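You operate a simulated robot arm through the tools that you are given. There is no shell and no other tool. Be economical: measure what you need, move in short steps, check, and stop when the job is done.

Carry out the task below with a simulated robot arm. There is one attempt and no reset: what you move stays moved.

TASK
Roll a 4 mm waist into the cylinder with the purple top and put it in the blue tray.
Fine: the roller lever ends at back; the other cylinder stays.

It is judged by the outcome, as a careful person would: the job done as asked, and still so three seconds after it is handed in. It fails if anything else is knocked over, pushed out of place, dropped, spilled or broken.

THE ROBOT
A 6-joint arm with a two-finger parallel gripper, fixed in place. Base frame: the origin is at the foot of the arm, x ahead of it, y to its left, z up; the work surface is at about z = 80. Lengths are in cm, angles in rad, forces in N, time in s.
With the tool pointing down near the work surface it reaches from about 26 to 68 cm from the base axis. Its first joint turns from -1.152 to 1.152 rad. Payload 2.9 kg.
The tool frame sits at the grasp point between the pads (the TCP): z along the fingers, y along the line on which they close. The tips reach 3 cm beyond it. Largest opening 11 cm; finger width 2, thickness 1; the body of the gripper, 4.8 by 11.2 cm, starts 5.5 cm behind the TCP.
Orientation is told as [roll, pitch, yaw] about the base's x, y, z axes, in that order, counted from this pose: with the fingers straight down and closing along the base's y, the tool's x points along the base's -x, its y along +y and its z along -z.

THE INTERFACE
- The arm moves only by the tool move_arm. Its argument "rows" is a list of rows, each a list of 3 entries, a list of its own where there are three numbers: the gripper command, from -1 (shut) to 1 (fully open), values between in proportion, then the shift along the tool's x, y, z in cm, then the turn, a rotation vector about the tool's x, y, z in rad. In form: [[grip, [dx, dy, dz], [rx, ry, rz]], ...]. A call has 1 to 12 rows; each row shifts and turns the commanded pose from where the row before left it, along the tool's axes as they then stand. A row lasts 0.2 s, in which the tool goes at most 5 cm and 0.15 rad; a call with a longer step from one row to the next is refused whole, and so is a gripper value outside its range. A pose out of reach is approached as far as the arm can. The call stops where the force on the tool passes 80 N (or 10 N more than at its start, if that is more) or the arm is blocked; 0.2 s more then pass. Each finger travels about 10.8 cm/s and halts on what it meets, pressing with about 40 N; the grip force reading is that of the motor and also rises with nothing between the fingers. The clock runs only during rows and for 0.2 s after the last one: add rows that do not move to give the fingers time. It gives the time, the measured TCP pose, the force on the tool (base axes), the opening and the grip force at its end, in the units of the frame above (readings bear some noise), with the torque about the TCP (base axes, N m) and any sound that the robot's microphone picked up, and new pictures: "pictures" is both (left out), scene, wrist or none.
- Cameras (640 x 400 px; columns grow to the right, rows downward): "scene" is fixed at [9.25, 44.77, 138.69]; the picture's right is [-0.60, -0.80, 0.00], its down [-0.43, 0.32, -0.84] and it looks along [0.68, -0.50, -0.54] (base axes); focal length 342 px, centre (320, 200). "wrist" rides on the gripper at [7.2, 1.7, -10.3] in the tool frame; the picture's right is [-0.23, 0.97, 0.00], its down [-0.76, -0.18, -0.62] and it looks along [-0.61, -0.14, 0.78] (tool axes); focal length 222 px, centre (320, 200). There is no depth. A picture from a camera that has moved, and an enlarged one, comes with that camera's place and axes in the base frame and with its lens.
- close_up(camera, box): a new picture of the part [left, top, right, bottom] of that camera's present view, enlarged. It takes no simulated time.
- close_job(): hands the job in; it is judged then, once.

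Go step by step. Nothing tells you positions but the pictures and the camera data: compare them with the known pose of the tool, close in by small moves and look again before you grip or let go. The budget is 120 turns and 200 pictures, counting those below and the enlarged ones. Unless the task says otherwise, let go and move clear before handing in, and close with one line.

The tools are called after "Emit:" by a JSON object that holds its "name" and its "arguments". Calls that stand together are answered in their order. move_arm: Moves the arm, as the interface text tells. Its arguments: {"type":"object","properties":{"rows":{"type":"array","items":{"type":"array"}},"pictures":{"type":"string","enum":["both","scene","wrist","none"]}},"required":["rows"]} The other tools are called the same way: close_up (camera, box) takes an enlarged picture of a part of a camera's view; close_job () hands the job in.

At the start:

```text
time_s: 0.0
eef_pos: [42.79, -3.03, 114.45]
ee_rot: [0.001, -0.001, -0.002]
contact_force: [0.2, 0.5, 0.1]
ft_torque: [-0.01, -0.02, 0.01]
finger_gap: 10.98
finger_force: 0.0
```

scene: 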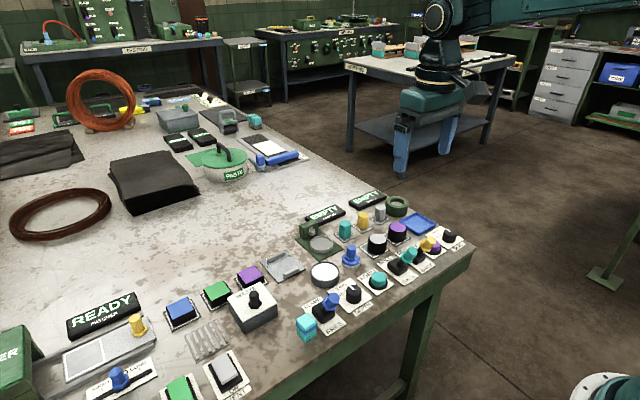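
wrist: 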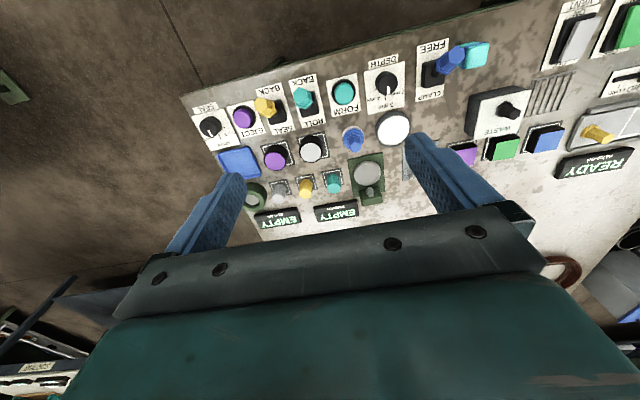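

I see a crowded panel with knobs, levers, and cylinders with purple and white tops. I'll enlarge the area to read the labels first.

Emit:
{"name": "close_up", "arguments": {"camera": "scene", "box": [280, 180, 480, 305]}}

Emit:
{"name": "close_up", "arguments": {"camera": "wrist", "box": [180, 40, 500, 240]}}

Emit:
{"name": "close_up", "arguments": {"camera": "scene", "box": [200, 230, 400, 355]}}

```text
3.20 times, centred on (380, 242) of scene
camera zoom: at [9.25, 44.77, 138.69], right [-0.6, -0.8, 0.0], down [-0.43, 0.32, -0.84], along [0.68, -0.5, -0.54], focal length 1093 px, centre (128, 64)
```

zoom: 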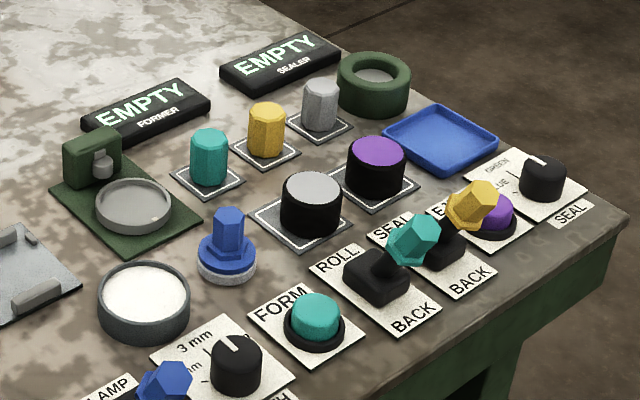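

```text
2.00 times, centred on (340, 140) of wrist
camera zoom: at [35.38, -1.35, 124.86], right [0.23, 0.97, 0.0], down [0.76, -0.18, 0.62], along [0.61, -0.14, -0.78], focal length 444 px, centre (280, 320)
```

zoom: 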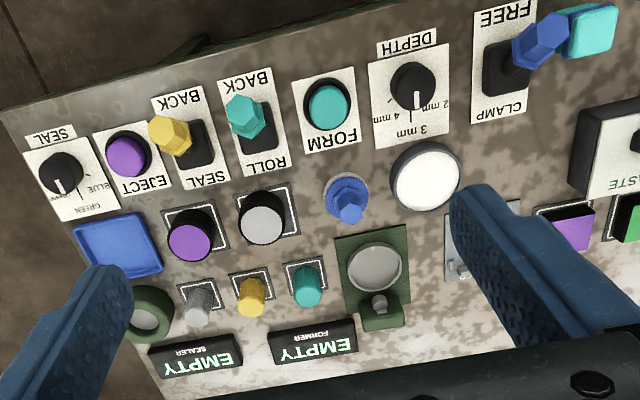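

```text
3.20 times, centred on (300, 292) of scene
camera zoom: at [9.25, 44.77, 138.69], right [-0.6, -0.8, 0.0], down [-0.43, 0.32, -0.84], along [0.68, -0.5, -0.54], focal length 1093 px, centre (384, -96)
```

zoom: 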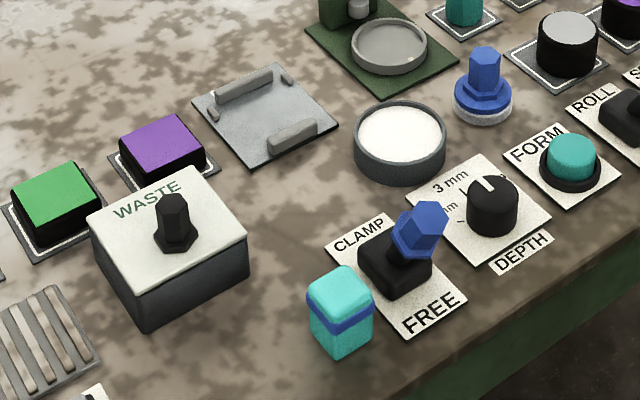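

The former's nest is near (64, 3.5), the purple-top cylinder near (55, -15), and the front-row controls are at x≈45 (DEPTH y≈9, CLAMP y≈16, ROLL y≈-7.5). I'll go above the DEPTH dial first to read it.

Emit:
{"name": "move_arm", "arguments": {"rows": [[0.2, [-0.54, 2.48, 3.0], [0, 0, 0]], [0.2, [-0.54, 2.48, 3.0], [0, 0, 0]], [0.2, [-0.54, 2.48, 3.0], [0, 0, 0]], [0.2, [-0.54, 2.48, 3.0], [0, 0, 0]], [0.2, [-0.54, 2.48, 3.0], [0, 0, 0]], [0.2, [0, 0, 0], [0, 0, 0]]]}}

Emit:
{"name": "close_up", "arguments": {"camera": "wrist", "box": [200, 40, 520, 240]}}

```text
time_s: 1.4
eef_pos: [45.48, 9.35, 99.58]
ee_rot: [0.0, 0.0, 0.0]
contact_force: [0.4, -0.7, 0.1]
ft_torque: [0.01, -0.01, 0.02]
finger_gap: 6.62
finger_force: 0.0
camera wrist: at [38.08, 11.17, 109.88], right [0.23, 0.97, 0.0], down [0.76, -0.18, 0.62], along [0.61, -0.14, -0.78], focal length 222 px, centre (320, 200)
```

scene: 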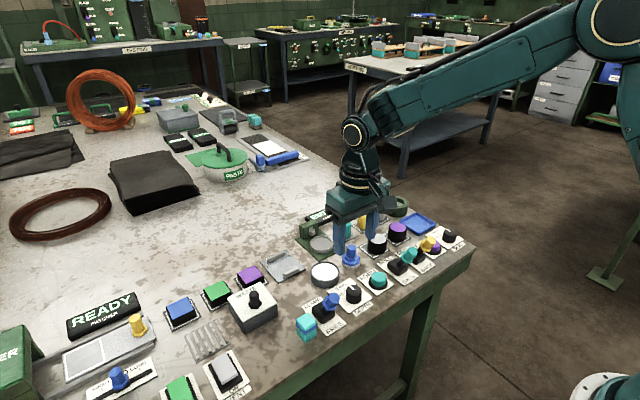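
wrist: 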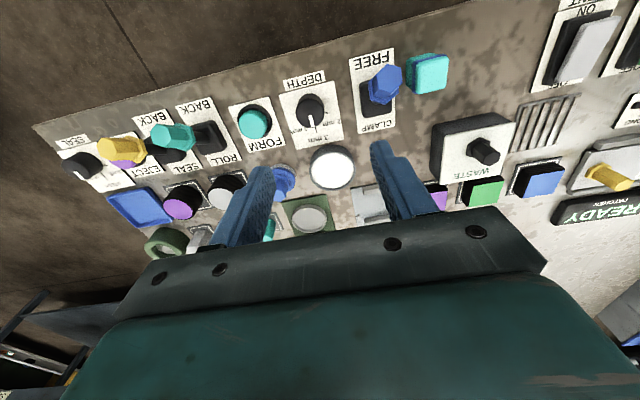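

```text
2.00 times, centred on (360, 140) of wrist
camera zoom: at [38.08, 11.17, 109.88], right [0.23, 0.97, 0.0], down [0.76, -0.18, 0.62], along [0.61, -0.14, -0.78], focal length 444 px, centre (240, 320)
```

zoom: 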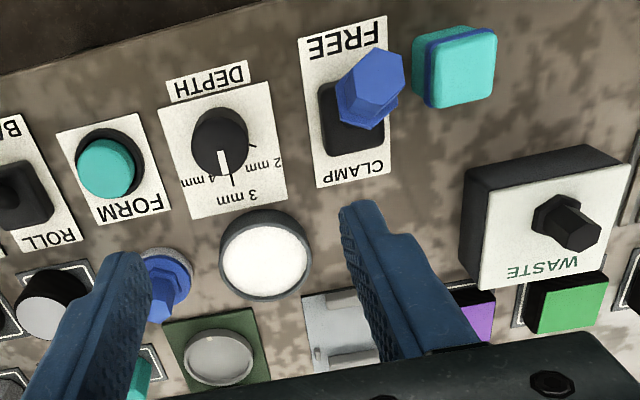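

The DEPTH dial points near 3 mm, so I'll zoom in on its scale.

Emit:
{"name": "close_up", "arguments": {"camera": "wrist", "box": [274, 70, 354, 150]}}

Emit:
{"name": "close_up", "arguments": {"camera": "scene", "box": [325, 265, 385, 325]}}

```text
5.00 times, centred on (314, 110) of wrist
camera zoom: at [38.08, 11.17, 109.88], right [0.23, 0.97, 0.0], down [0.76, -0.18, 0.62], along [0.61, -0.14, -0.78], focal length 1111 px, centre (350, 650)
```

zoom: 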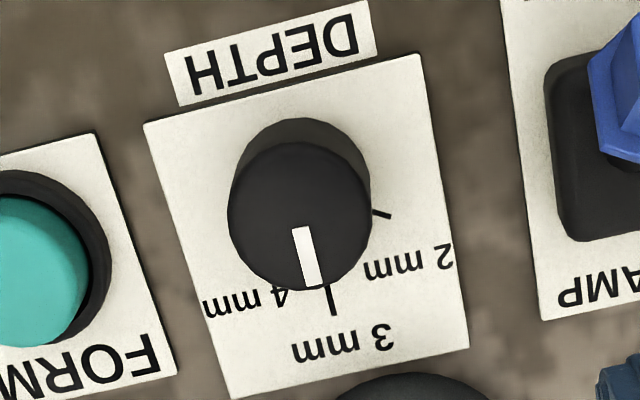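

```text
6.67 times, centred on (355, 295) of scene
camera zoom: at [9.25, 44.77, 138.69], right [-0.6, -0.8, 0.0], down [-0.43, 0.32, -0.84], along [0.68, -0.5, -0.54], focal length 2278 px, centre (87, -433)
```

zoom: 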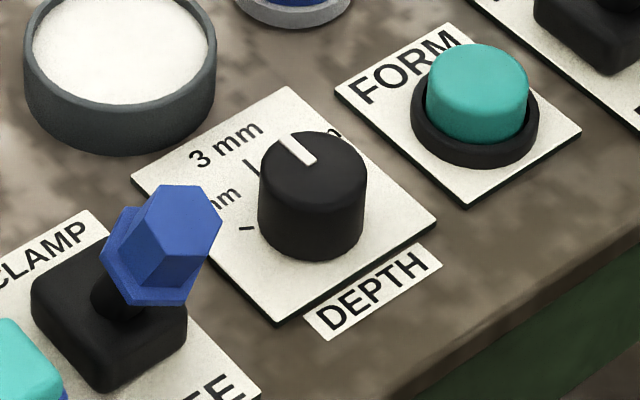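

The dial pointer is at 3 mm and 4 mm is about 60° toward −y. I put the dial at (46.2, 8.1) with its top at about z 82.7, so I'll descend part way and check.

Emit:
{"name": "move_arm", "arguments": {"rows": [[-0.1, [-0.36, -0.62, 3.2], [0, 0, 0]], [-0.1, [-0.36, -0.63, 3.2], [0, 0, 0]], [-0.1, [0, 0, 3.2], [0, 0, 0]], [-0.1, [0, 0, 2.0], [0, 0, 0]], [-0.1, [0, 0, 0], [0, 0, 0]]]}}

Emit:
{"name": "close_up", "arguments": {"camera": "scene", "box": [290, 220, 410, 320]}}

```text
time_s: 2.6
eef_pos: [46.3, 8.07, 87.91]
ee_rot: [-0.001, 0.0, 0.0]
contact_force: [0.2, 0.6, 0.4]
ft_torque: [-0.03, 0.03, 0.01]
finger_gap: 4.96
finger_force: 0.1
camera wrist: at [38.92, 9.83, 98.28], right [0.23, 0.97, 0.0], down [0.76, -0.18, 0.62], along [0.61, -0.14, -0.78], focal length 222 px, centre (320, 200)
```

scene: 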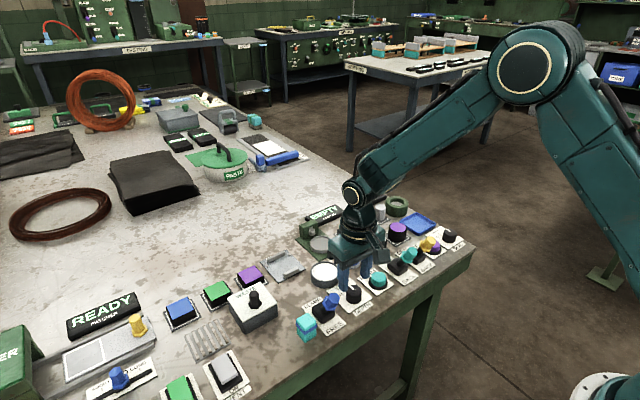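
wrist: 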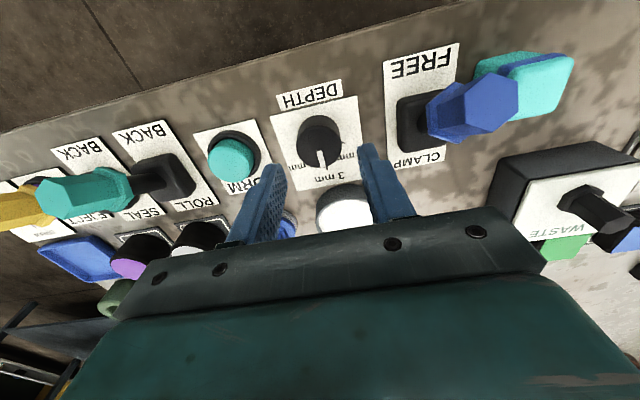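

```text
4.00 times, centred on (350, 270) of scene
camera zoom: at [9.25, 44.77, 138.69], right [-0.6, -0.8, 0.0], down [-0.43, 0.32, -0.84], along [0.68, -0.5, -0.54], focal length 1367 px, centre (200, -80)
```

zoom: 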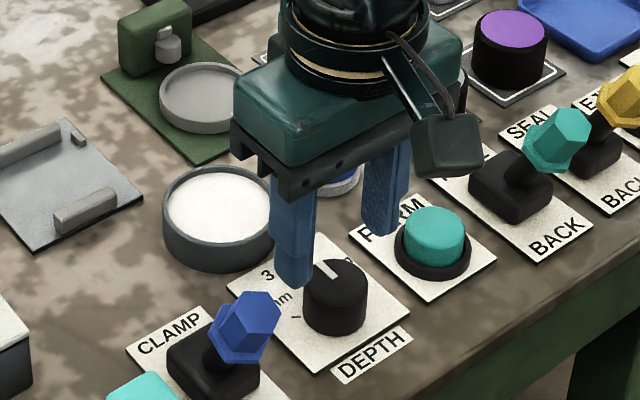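

The fingers straddle the knob, so I'll lower to z 83.8 with a small x correction and close on it.

Emit:
{"name": "move_arm", "arguments": {"rows": [[-0.1, [0.35, 0.1, 2.0], [0, 0, 0]], [-0.1, [0, 0, 1.2], [0, 0, 0]], [-0.1, [0, 0, 0.9], [0, 0, 0]], [-0.35, [0, 0, 0], [0, 0, 0]], [-0.6, [0, 0, 0], [0, 0, 0]], [-0.6, [0, 0, 0], [0, 0, 0]]]}}

Emit:
{"name": "close_up", "arguments": {"camera": "wrist", "box": [240, 60, 420, 180]}}

```text
time_s: 4.0
eef_pos: [45.82, 8.01, 83.84]
ee_rot: [-0.003, 0.001, -0.002]
contact_force: [0.4, -9.5, 0.9]
ft_torque: [0.29, -0.41, -0.06]
finger_gap: 3.45
finger_force: 44.9
camera wrist: at [38.47, 9.79, 94.18], right [0.23, 0.97, 0.0], down [0.76, -0.18, 0.62], along [0.61, -0.14, -0.78], focal length 222 px, centre (320, 200)
```

scene: 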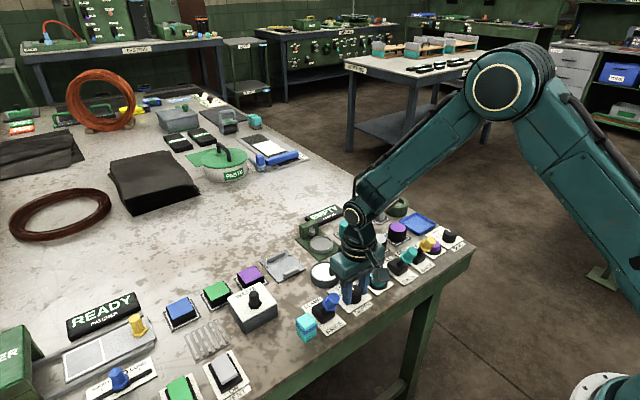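
wrist: 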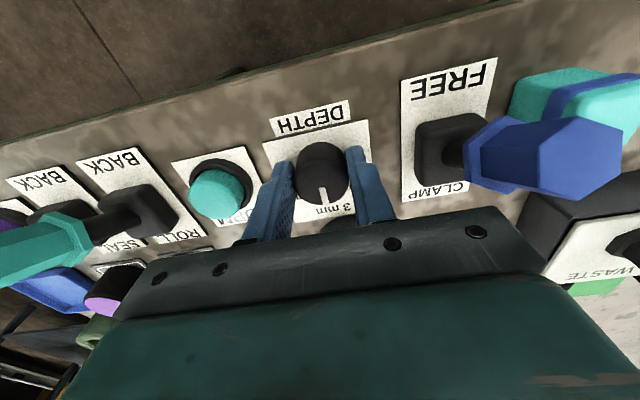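

```text
3.33 times, centred on (330, 120) of wrist
camera zoom: at [38.47, 9.79, 94.18], right [0.23, 0.97, 0.0], down [0.76, -0.18, 0.62], along [0.61, -0.14, -0.78], focal length 740 px, centre (287, 467)
```

zoom: 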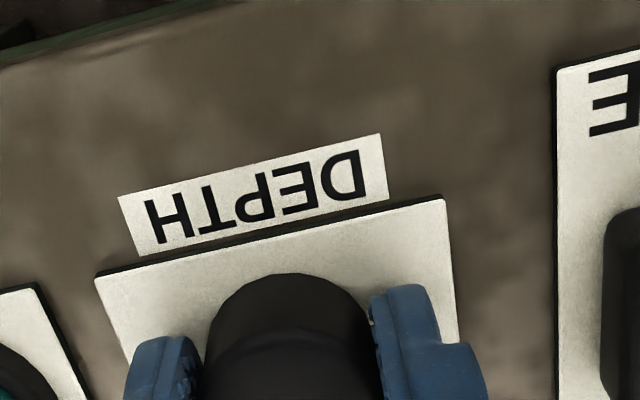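

I have the knob, closed at 3.45 cm. I'll turn it clockwise seen from above by about 60°.

Emit:
{"name": "move_arm", "arguments": {"rows": [[-0.6, [0, -0.05, 0], [0, 0, 0.13]], [-0.6, [0, -0.05, 0], [0, 0, 0.13]], [-0.6, [0, 0, 0], [0, 0, 0.13]], [-0.6, [0, 0, 0], [0, 0, 0.13]], [-0.6, [0, 0, 0], [0, 0, 0.13]], [-0.6, [0, 0, 0], [0, 0, 0.13]], [-0.6, [0, 0, 0], [0, 0, 0.13]], [-0.6, [0, 0, 0], [0, 0, 0.13]], [-0.6, [0, 0, 0], [0, 0, 0]]]}}

Emit:
{"name": "close_up", "arguments": {"camera": "wrist", "box": [240, 60, 420, 200]}}

Emit:
{"name": "close_up", "arguments": {"camera": "scene", "box": [310, 250, 400, 320]}}

```text
time_s: 6.0
eef_pos: [46.12, 8.29, 83.88]
ee_rot: [0.006, 0.002, -1.037]
contact_force: [23.2, 27.9, -17.0]
ft_torque: [-0.63, -0.19, 0.09]
finger_gap: 3.48
finger_force: 45.6
camera wrist: at [43.59, 15.41, 94.21], right [0.95, 0.3, 0.01], down [0.23, -0.75, 0.62], along [0.19, -0.59, -0.78], focal length 222 px, centre (320, 200)
```

scene: 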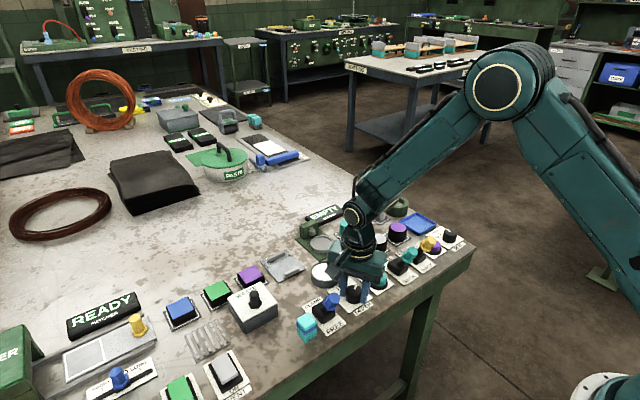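
wrist: 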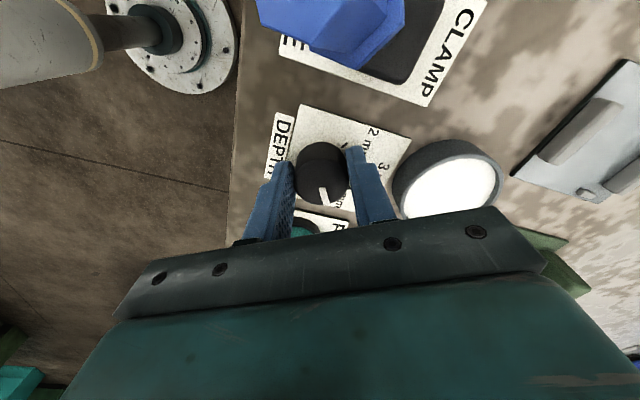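

```text
2.86 times, centred on (330, 130) of wrist
camera zoom: at [43.59, 15.41, 94.21], right [0.95, 0.3, 0.01], down [0.23, -0.75, 0.62], along [0.19, -0.59, -0.78], focal length 635 px, centre (291, 400)
```

zoom: 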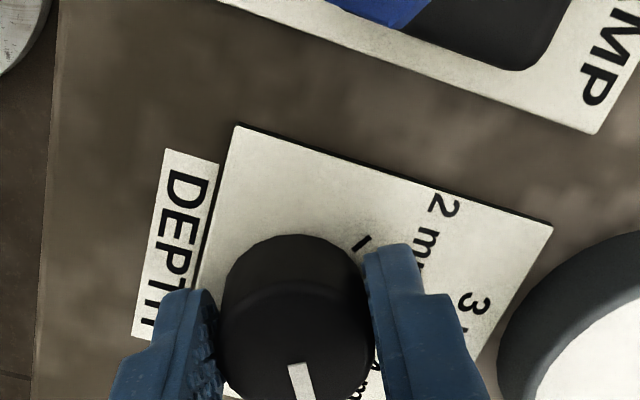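

```text
5.71 times, centred on (355, 285) of scene
camera zoom: at [9.33, 44.84, 138.66], right [-0.6, -0.8, 0.0], down [-0.43, 0.32, -0.84], along [0.68, -0.5, -0.54], focal length 1952 px, centre (120, -286)
```

zoom: 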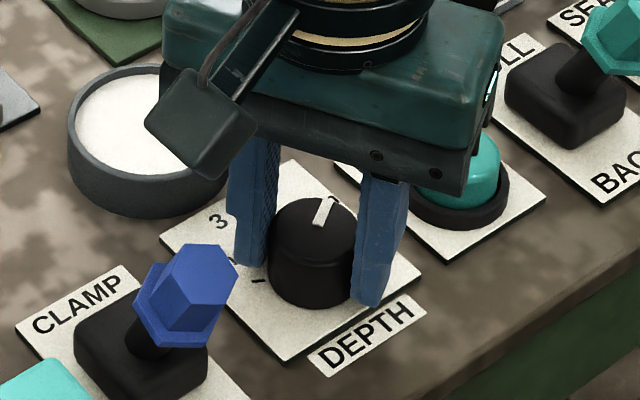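

The pointer turned along with the tool. I'll let go, rise and read the dial.

Emit:
{"name": "move_arm", "arguments": {"rows": [[-0.35, [0, 0, 0], [0, 0, 0]], [-0.1, [0, 0, 0], [0, 0, 0]], [-0.1, [0, 0, -3], [0, 0, 0]], [-0.1, [0, 0, -5], [0, 0, 0]], [-0.1, [0, 0, -5], [0, 0, 0]], [-0.1, [0, 0, 0], [0, 0, 0]]]}}

Emit:
{"name": "close_up", "arguments": {"camera": "wrist", "box": [260, 60, 400, 180]}}

Emit:
{"name": "close_up", "arguments": {"camera": "scene", "box": [310, 250, 400, 320]}}

```text
time_s: 7.4
eef_pos: [45.97, 7.97, 96.8]
ee_rot: [0.001, 0.0, -1.04]
contact_force: [0.7, 0.5, 0.0]
ft_torque: [-0.02, -0.02, -0.02]
finger_gap: 4.95
finger_force: 0.1
camera wrist: at [43.62, 15.14, 107.15], right [0.95, 0.3, 0.0], down [0.23, -0.75, 0.62], along [0.18, -0.6, -0.78], focal length 222 px, centre (320, 200)
```

scene: 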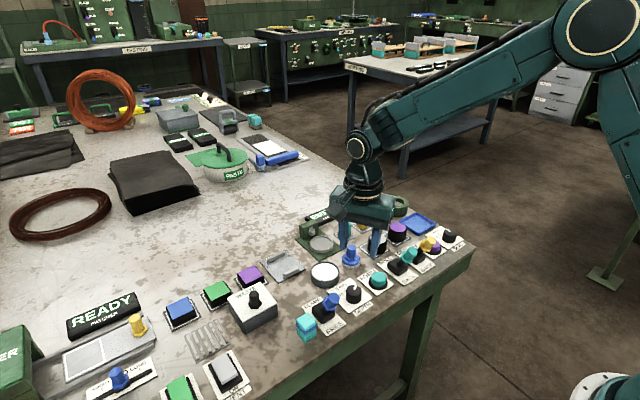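
wrist: 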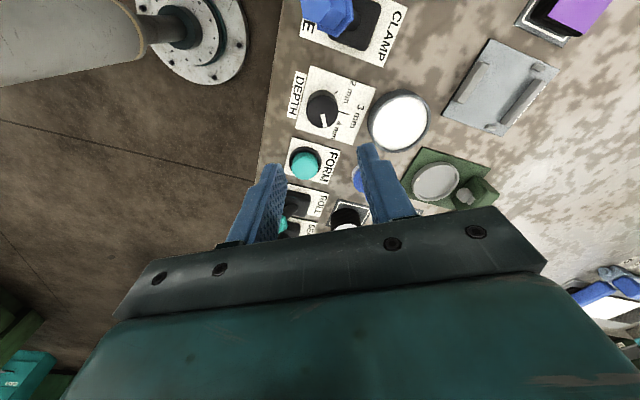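

```text
3.33 times, centred on (330, 120) of wrist
camera zoom: at [43.62, 15.14, 107.15], right [0.95, 0.3, 0.0], down [0.23, -0.75, 0.62], along [0.18, -0.6, -0.78], focal length 740 px, centre (287, 467)
```

zoom: 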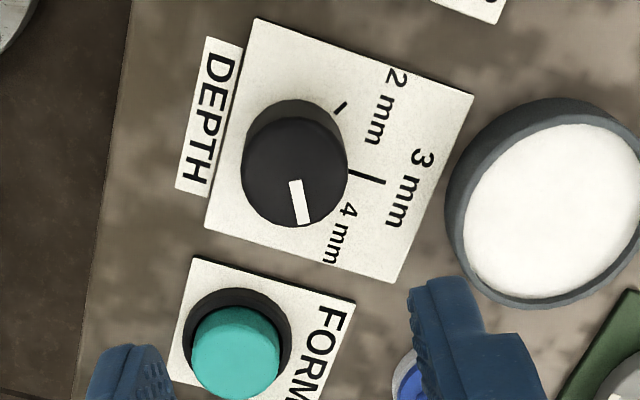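

```text
5.71 times, centred on (355, 285) of scene
camera zoom: at [9.25, 44.77, 138.69], right [-0.6, -0.8, 0.0], down [-0.43, 0.32, -0.84], along [0.68, -0.5, -0.54], focal length 1952 px, centre (120, -286)
```

zoom: 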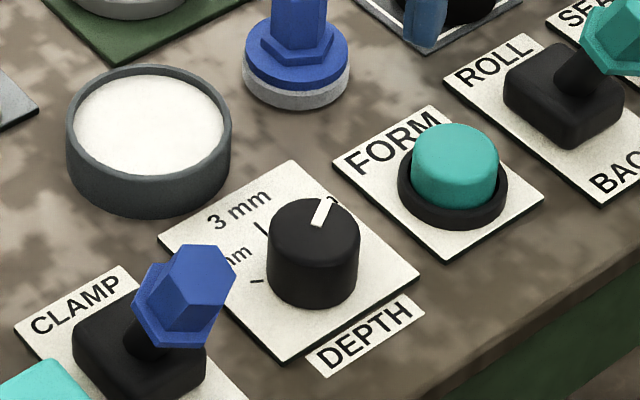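

The pointer seems to be at 4 mm; the tick itself is hidden, so I'll check it from the other side while moving on. Next I'll go above the purple-top cylinder with yaw back to 0.

Emit:
{"name": "move_arm", "arguments": {"rows": [[-0.1, [0, 0, 0], [0, 0, -0.148]], [-0.1, [0, 0, 0], [0, 0, -0.148]], [-0.1, [0, 0, 0], [0, 0, -0.148]], [-0.1, [0, 0, 0], [0, 0, -0.148]], [-0.1, [0, 0, 0], [0, 0, -0.148]], [-0.1, [0, 0, 0], [0, 0, -0.15]], [-0.1, [0, 0, 0], [0, 0, -0.15]], [0.2, [0, -4.6, 0], [0, 0, 0]], [0.2, [0, -4.6, 0], [0, 0, 0]], [0.2, [0, -4.6, 0], [0, 0, 0]], [0.2, [0, 0, 0], [0, 0, 0]]]}}

Emit:
{"name": "close_up", "arguments": {"camera": "wrist", "box": [320, 60, 480, 180]}}

Emit:
{"name": "move_arm", "arguments": {"rows": [[0.2, [-3, -3, 0], [0, 0, 0]], [0.2, [-3, -3.1, 0], [0, 0, 0]], [0.2, [-3.1, -3.1, 0], [0, 0, 0]], [0.2, [0, 0, 0], [0, 0, 0]]]}}

Emit:
{"name": "close_up", "arguments": {"camera": "scene", "box": [340, 180, 480, 270]}}

```text
time_s: 9.8
eef_pos: [45.79, -5.89, 96.7]
ee_rot: [-0.001, 0.001, 0.0]
contact_force: [0.4, -0.3, 0.1]
ft_torque: [0.0, 0.01, 0.03]
finger_gap: 6.57
finger_force: 0.1
camera wrist: at [38.36, -4.05, 107.06], right [0.23, 0.97, 0.0], down [0.76, -0.18, 0.62], along [0.61, -0.14, -0.78], focal length 222 px, centre (320, 200)
```

scene: 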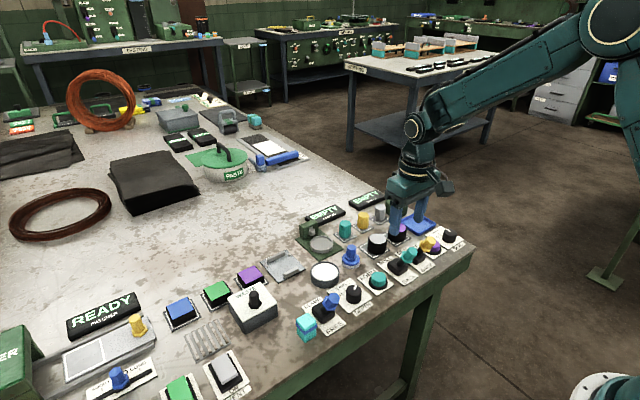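
wrist: 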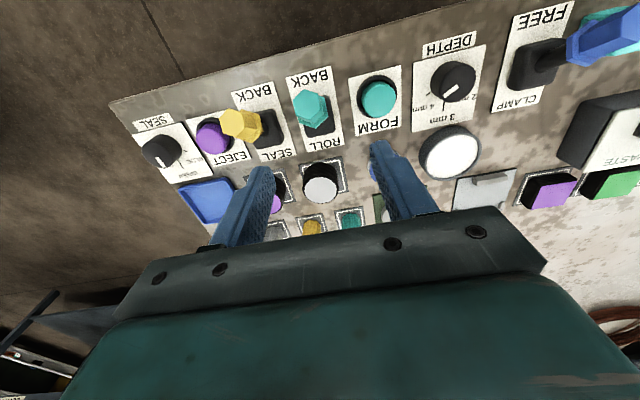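

```text
3.33 times, centred on (400, 120) of wrist
camera zoom: at [38.36, -4.05, 107.06], right [0.23, 0.97, 0.0], down [0.76, -0.18, 0.62], along [0.61, -0.14, -0.78], focal length 740 px, centre (53, 467)
```

zoom: 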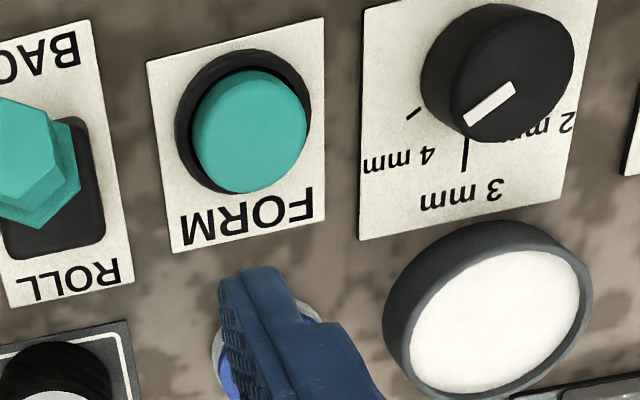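

```text
time_s: 10.8
eef_pos: [54.94, -14.99, 96.86]
ee_rot: [0.0, -0.001, 0.0]
contact_force: [-0.4, 0.8, -0.2]
ft_torque: [0.01, -0.02, -0.01]
finger_gap: 6.6
finger_force: 0.0
camera wrist: at [47.45, -13.26, 107.2], right [0.23, 0.97, 0.0], down [0.76, -0.18, 0.62], along [0.61, -0.14, -0.78], focal length 222 px, centre (320, 200)
```

scene: 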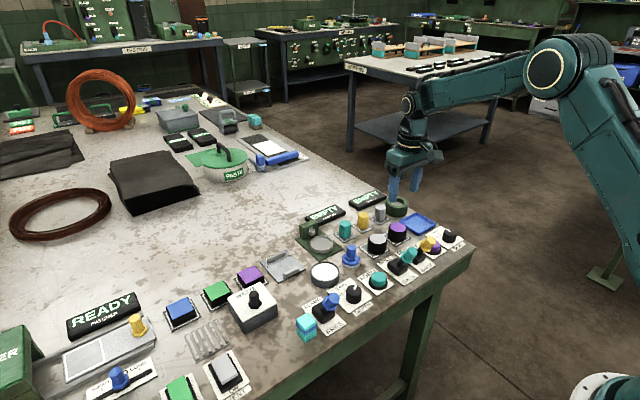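
wrist: 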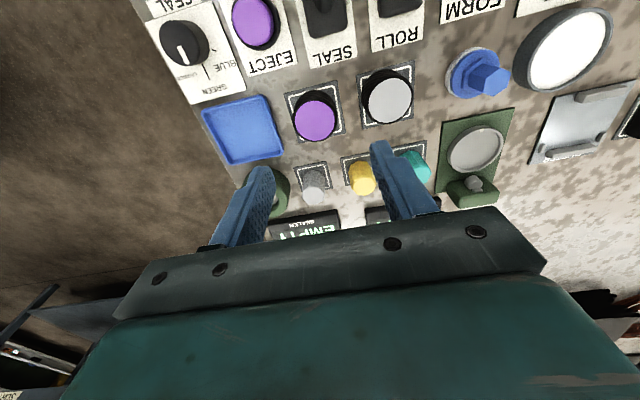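

```text
4.44 times, centred on (410, 225) of scene
camera zoom: at [9.25, 44.77, 138.69], right [-0.6, -0.8, 0.0], down [-0.43, 0.32, -0.84], along [0.68, -0.5, -0.54], focal length 1519 px, centre (-80, 89)
```

zoom: 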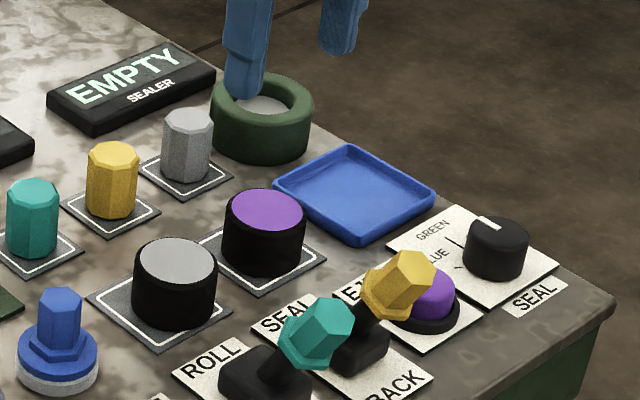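

The 4 mm tick lines up with the pointer, so the depth is set. The purple-top cylinder is near (55.1, -15.2), top at about z 83.7. I'll descend partway and look.

Emit:
{"name": "move_arm", "arguments": {"rows": [[0.2, [-0.1, -0.2, 3], [0, 0, 0]], [0.2, [0, 0, 3], [0, 0, 0]], [0.2, [0, 0, 2], [0, 0, 0]], [0.2, [0, 0, 0], [0, 0, 0]]]}}

Emit:
{"name": "close_up", "arguments": {"camera": "scene", "box": [340, 180, 460, 270]}}

Emit:
{"name": "close_up", "arguments": {"camera": "wrist", "box": [220, 60, 440, 200]}}

```text
time_s: 11.8
eef_pos: [54.88, -15.14, 88.73]
ee_rot: [0.001, 0.001, -0.001]
contact_force: [0.0, 1.3, 0.2]
ft_torque: [0.01, 0.0, -0.01]
finger_gap: 6.59
finger_force: 0.0
camera wrist: at [47.5, -13.39, 99.1], right [0.23, 0.97, 0.0], down [0.76, -0.18, 0.62], along [0.61, -0.14, -0.78], focal length 222 px, centre (320, 200)
```

scene: 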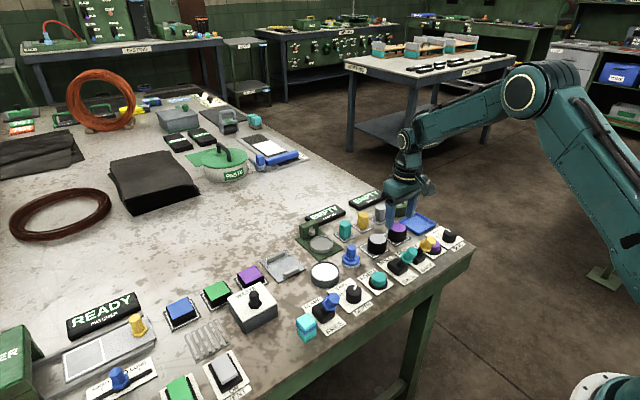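
wrist: 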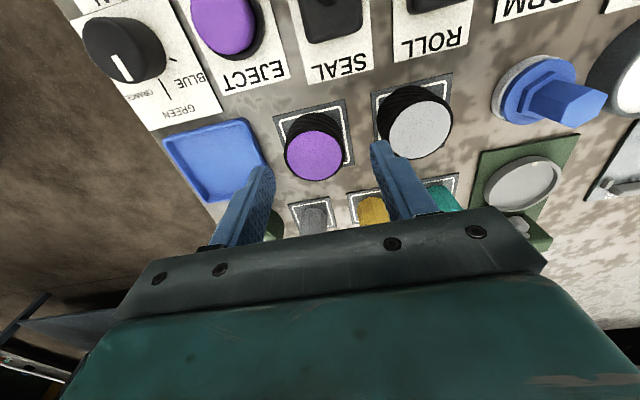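

```text
4.44 times, centred on (400, 225) of scene
camera zoom: at [9.25, 44.77, 138.69], right [-0.6, -0.8, 0.0], down [-0.43, 0.32, -0.84], along [0.68, -0.5, -0.54], focal length 1519 px, centre (-36, 89)
```

zoom: 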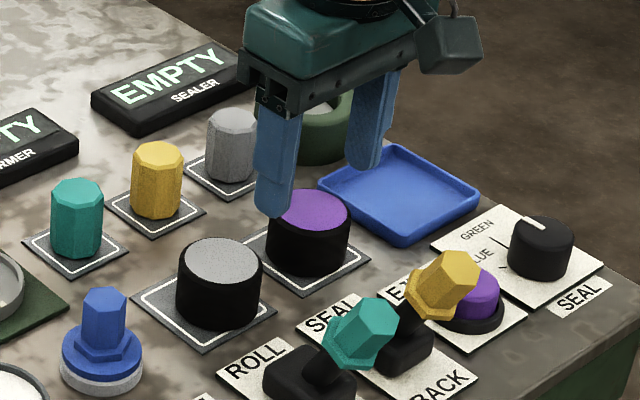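

```text
2.86 times, centred on (330, 130) of wrist
camera zoom: at [47.5, -13.39, 99.1], right [0.23, 0.97, 0.0], down [0.76, -0.18, 0.62], along [0.61, -0.14, -0.78], focal length 635 px, centre (291, 400)
```

zoom: 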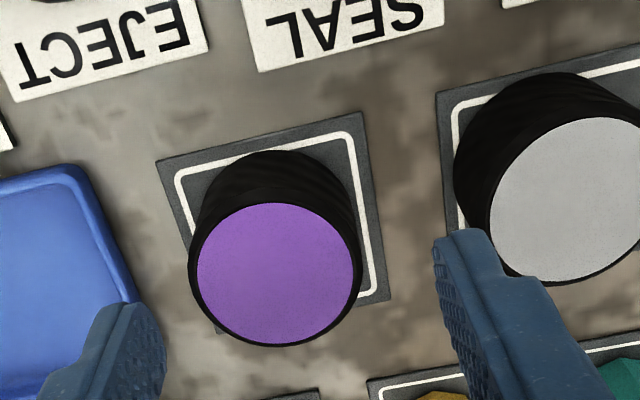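

Gap between the two cylinders is about 3 cm, so I'll shift to (55.2, -15.5), narrow to 6 cm and descend to z 84.9, leaving the lower half free for the nest.

Emit:
{"name": "move_arm", "arguments": {"rows": [[0.09, [-0.3, -0.35, 0], [0, 0, 0]], [0.09, [0, 0, 2], [0, 0, 0]], [0.09, [0, 0, 1.8], [0, 0, 0]], [0.09, [0, 0, 0], [0, 0, 0]]]}}

Emit:
{"name": "close_up", "arguments": {"camera": "scene", "box": [340, 190, 460, 270]}}

Emit:
{"name": "close_up", "arguments": {"camera": "wrist", "box": [220, 60, 440, 200]}}

```text
time_s: 12.8
eef_pos: [55.23, -15.65, 85.11]
ee_rot: [0.0, 0.0, 0.001]
contact_force: [-0.3, 0.3, -0.6]
ft_torque: [0.0, 0.01, 0.01]
finger_gap: 6.0
finger_force: 0.0
camera wrist: at [47.89, -13.88, 95.4], right [0.23, 0.97, 0.0], down [0.76, -0.18, 0.62], along [0.61, -0.14, -0.78], focal length 222 px, centre (320, 200)
```

scene: 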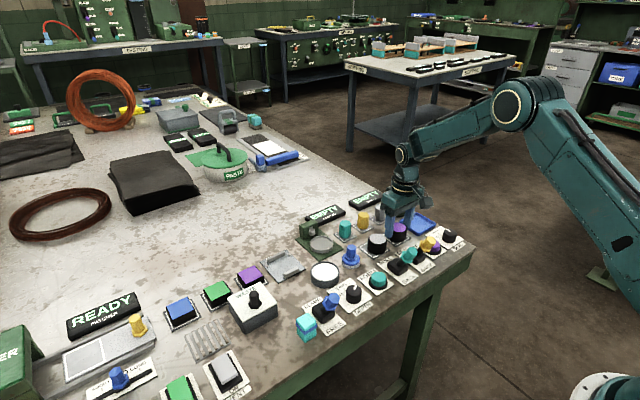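
wrist: 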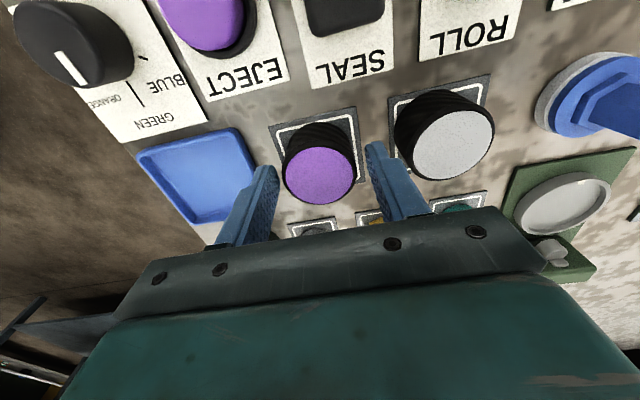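

```text
5.00 times, centred on (400, 230) of scene
camera zoom: at [9.25, 44.77, 138.69], right [-0.6, -0.8, 0.0], down [-0.43, 0.32, -0.84], along [0.68, -0.5, -0.54], focal length 1708 px, centre (-80, 50)
```

zoom: 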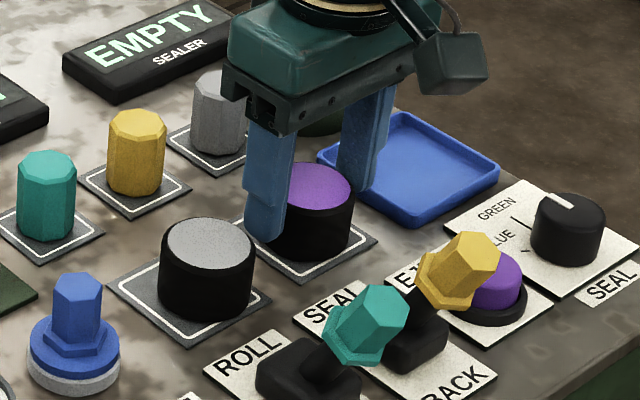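

```text
2.86 times, centred on (330, 130) of wrist
camera zoom: at [47.89, -13.88, 95.4], right [0.23, 0.97, 0.0], down [0.76, -0.18, 0.62], along [0.61, -0.14, -0.78], focal length 635 px, centre (291, 400)
```

zoom: 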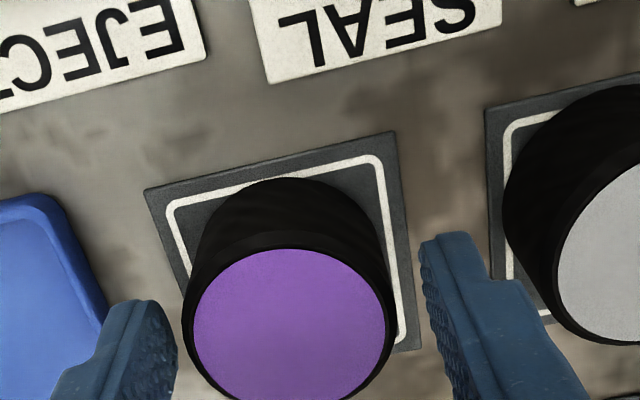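

The fingers are centred around the cylinder, so I'll close and lift.

Emit:
{"name": "move_arm", "arguments": {"rows": [[-0.1, [0, 0, 0], [0, 0, 0]], [-0.4, [0, 0, 0], [0, 0, 0]], [-0.5, [0, 0, 0], [0, 0, 0]], [-0.5, [0, 0, -1.5], [0, 0, 0]], [-0.5, [0, 0, -3], [0, 0, 0]], [-0.5, [0, 0, -3], [0, 0, 0]], [-0.5, [0, 0, 0], [0, 0, 0]]]}}

Emit:
{"name": "close_up", "arguments": {"camera": "scene", "box": [340, 160, 460, 260]}}

```text
time_s: 14.4
eef_pos: [55.26, -15.49, 92.46]
ee_rot: [0.002, 0.0, -0.001]
contact_force: [0.7, -0.4, 0.2]
ft_torque: [0.0, -0.03, -0.01]
finger_gap: 2.76
finger_force: 0.1
camera wrist: at [47.8, -13.7, 102.72], right [0.23, 0.97, 0.0], down [0.76, -0.18, 0.62], along [0.61, -0.14, -0.78], focal length 222 px, centre (320, 200)
```

scene: 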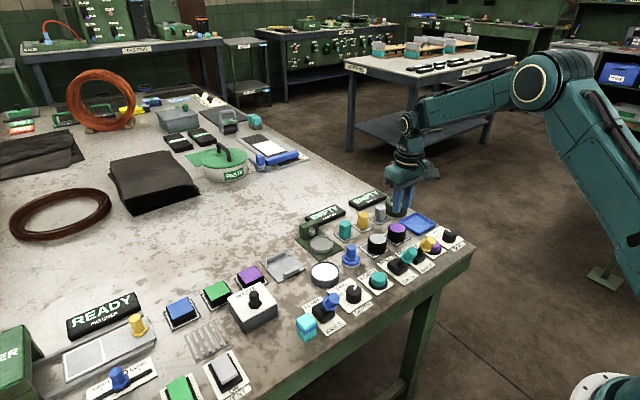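
wrist: 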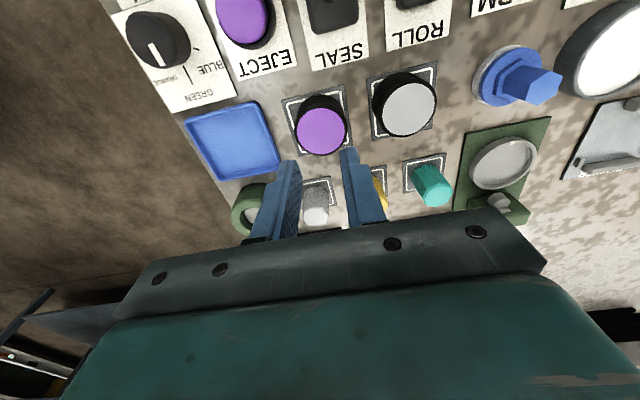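

```text
4.00 times, centred on (400, 210) of scene
camera zoom: at [9.25, 44.77, 138.69], right [-0.6, -0.8, 0.0], down [-0.43, 0.32, -0.84], along [0.68, -0.5, -0.54], focal length 1367 px, centre (0, 160)
```

zoom: 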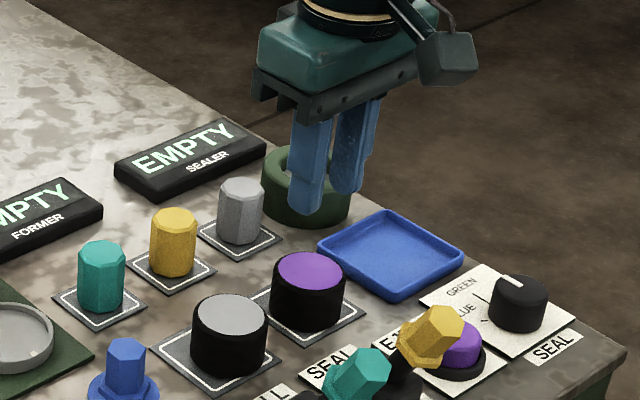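

The grip slipped off: the cylinder is still upright on its pad and the fingers closed past its top. Before retrying I'll check the nest and cylinder more closely.

Emit:
{"name": "close_up", "arguments": {"camera": "scene", "box": [290, 200, 370, 260]}}

Emit:
{"name": "close_up", "arguments": {"camera": "wrist", "box": [270, 70, 400, 170]}}

Emit:
{"name": "close_up", "arguments": {"camera": "scene", "box": [365, 210, 425, 260]}}

Emit:
{"name": "close_up", "arguments": {"camera": "wrist", "box": [430, 100, 590, 220]}}

```text
6.67 times, centred on (330, 230) of scene
camera zoom: at [9.25, 44.77, 138.69], right [-0.6, -0.8, 0.0], down [-0.43, 0.32, -0.84], along [0.68, -0.5, -0.54], focal length 2278 px, centre (253, 0)
```

zoom: 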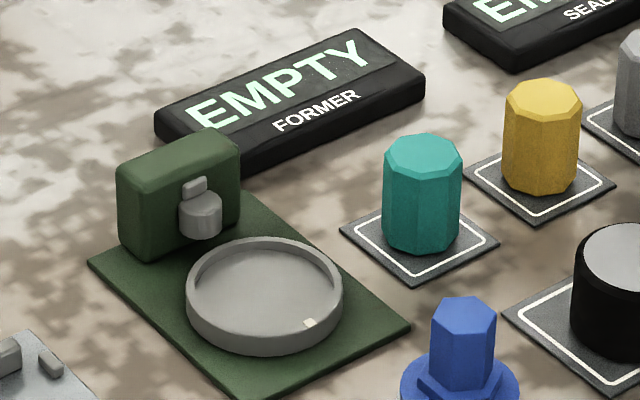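

```text
4.00 times, centred on (335, 120) of wrist
camera zoom: at [47.8, -13.7, 102.72], right [0.23, 0.97, 0.0], down [0.76, -0.18, 0.62], along [0.61, -0.14, -0.78], focal length 888 px, centre (260, 520)
```

zoom: 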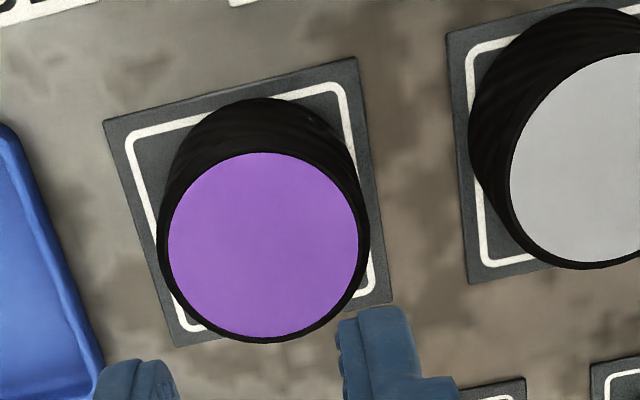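

```text
8.00 times, centred on (395, 235) of scene
camera zoom: at [9.25, 44.77, 138.69], right [-0.6, -0.8, 0.0], down [-0.43, 0.32, -0.84], along [0.68, -0.5, -0.54], focal length 2733 px, centre (-280, -80)
```

zoom: 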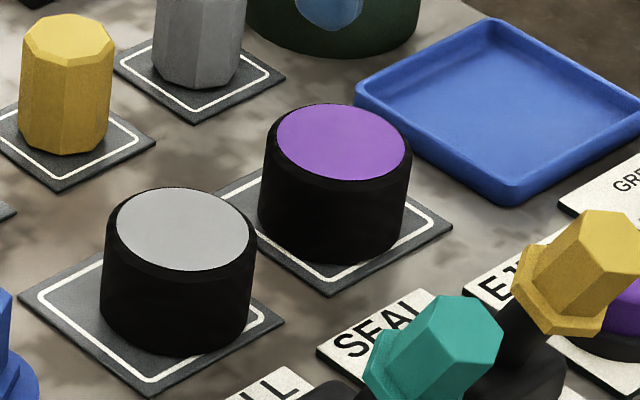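

```text
3.33 times, centred on (510, 160) of wrist
camera zoom: at [47.8, -13.7, 102.72], right [0.23, 0.97, 0.0], down [0.76, -0.18, 0.62], along [0.61, -0.14, -0.78], focal length 740 px, centre (-313, 333)
```

zoom: 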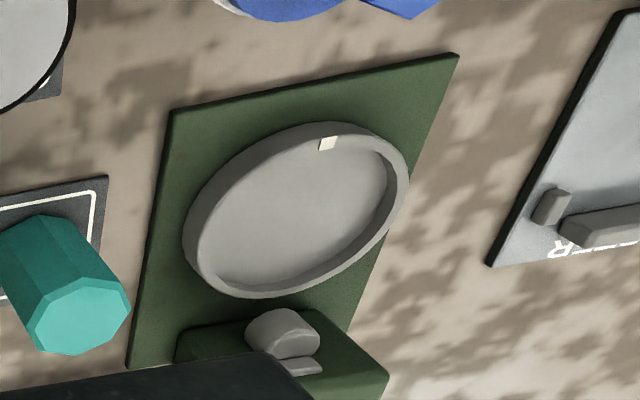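

The nest is a shallow rimmed turntable, so I can grip about 0.8 cm lower and still clear its rim. I'll retry at z≈84.2 and read the grip before lifting.

Emit:
{"name": "move_arm", "arguments": {"rows": [[0.09, [0, 0, 0], [0, 0, 0]], [0.09, [0, 0, 0], [0, 0, 0]], [0.09, [0, -0.05, 4], [0, 0, 0]], [0.09, [0, 0, 3.2], [0, 0, 0]], [0.09, [0, 0, 0.95], [0, 0, 0]], [-0.2, [0, 0, 0], [0, 0, 0]], [-0.6, [0, 0, 0], [0, 0, 0]], [-0.6, [0, 0, 0], [0, 0, 0]], [-0.6, [0, 0, 0], [0, 0, 0]]]}}

Emit:
{"name": "close_up", "arguments": {"camera": "scene", "box": [360, 200, 440, 260]}}

Emit:
{"name": "close_up", "arguments": {"camera": "wrist", "box": [240, 100, 400, 220]}}

```text
time_s: 16.4
eef_pos: [55.24, -15.53, 84.37]
ee_rot: [0.0, 0.001, 0.0]
contact_force: [-0.7, 1.5, 0.9]
ft_torque: [0.03, 0.01, -0.03]
finger_gap: 4.69
finger_force: 40.2
camera wrist: at [47.86, -13.75, 94.72], right [0.23, 0.97, 0.0], down [0.76, -0.18, 0.62], along [0.61, -0.14, -0.78], focal length 222 px, centre (320, 200)
```

scene: 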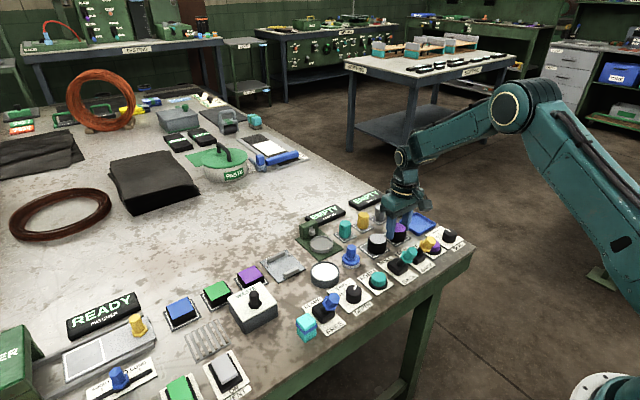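
wrist: 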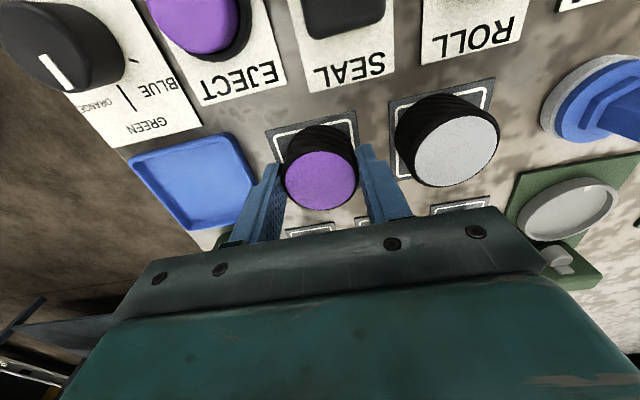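

```text
6.67 times, centred on (400, 230) of scene
camera zoom: at [9.25, 44.77, 138.69], right [-0.6, -0.8, 0.0], down [-0.43, 0.32, -0.84], along [0.68, -0.5, -0.54], focal length 2278 px, centre (-213, 0)
```

zoom: 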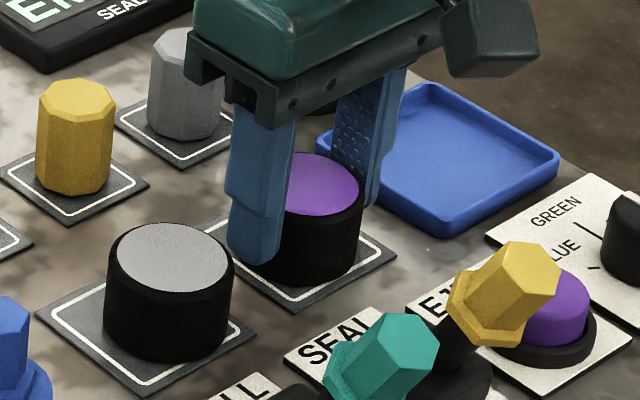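

```text
3.33 times, centred on (320, 160) of wrist
camera zoom: at [47.86, -13.75, 94.72], right [0.23, 0.97, 0.0], down [0.76, -0.18, 0.62], along [0.61, -0.14, -0.78], focal length 740 px, centre (320, 333)
```

zoom: 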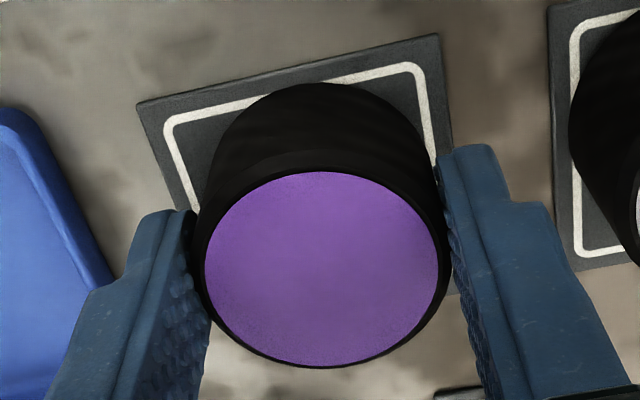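

Gripped at 4.69 cm with 40 N. I'll lift slowly.

Emit:
{"name": "move_arm", "arguments": {"rows": [[-0.6, [0, 0, -0.3], [0, 0, 0]], [-0.6, [0, 0, -0.5], [0, 0, 0]], [-0.6, [0, 0, -0.7], [0, 0, 0]], [-0.6, [0, 0, -0.7], [0, 0, 0]], [-0.6, [0, 0, 0], [0, 0, 0]]], "pictures": "wrist"}}

Emit:
{"name": "close_up", "arguments": {"camera": "scene", "box": [360, 200, 440, 260]}}

```text
time_s: 17.6
eef_pos: [55.26, -15.64, 86.63]
ee_rot: [0.002, 0.001, 0.001]
contact_force: [0.0, -0.6, -1.0]
ft_torque: [0.02, -0.01, 0.02]
finger_gap: 4.68
finger_force: 40.0
camera wrist: at [47.94, -13.87, 96.96], right [0.23, 0.97, 0.0], down [0.76, -0.18, 0.62], along [0.61, -0.14, -0.78], focal length 222 px, centre (320, 200)
```

wrist: 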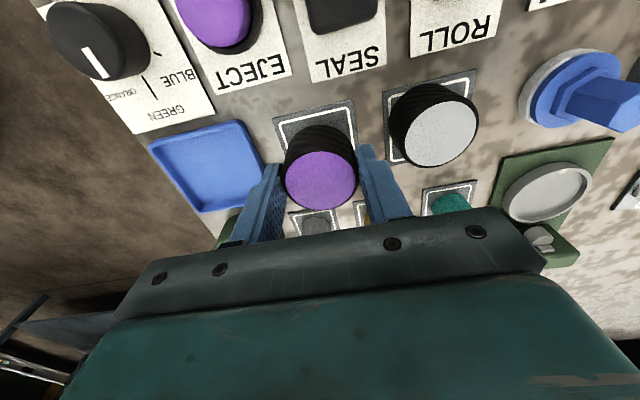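

```text
6.67 times, centred on (400, 230) of scene
camera zoom: at [9.25, 44.77, 138.69], right [-0.6, -0.8, 0.0], down [-0.43, 0.32, -0.84], along [0.68, -0.5, -0.54], focal length 2278 px, centre (-213, 0)
```

zoom: 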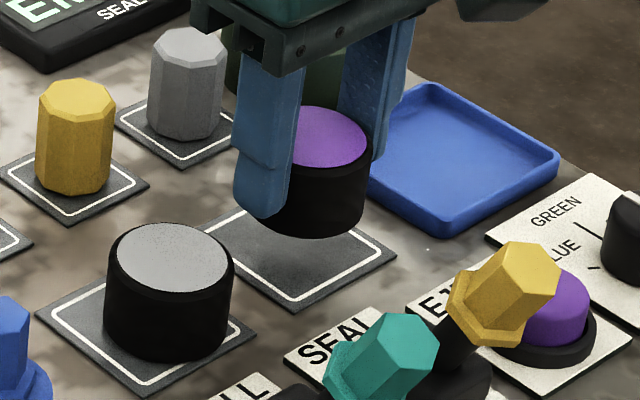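

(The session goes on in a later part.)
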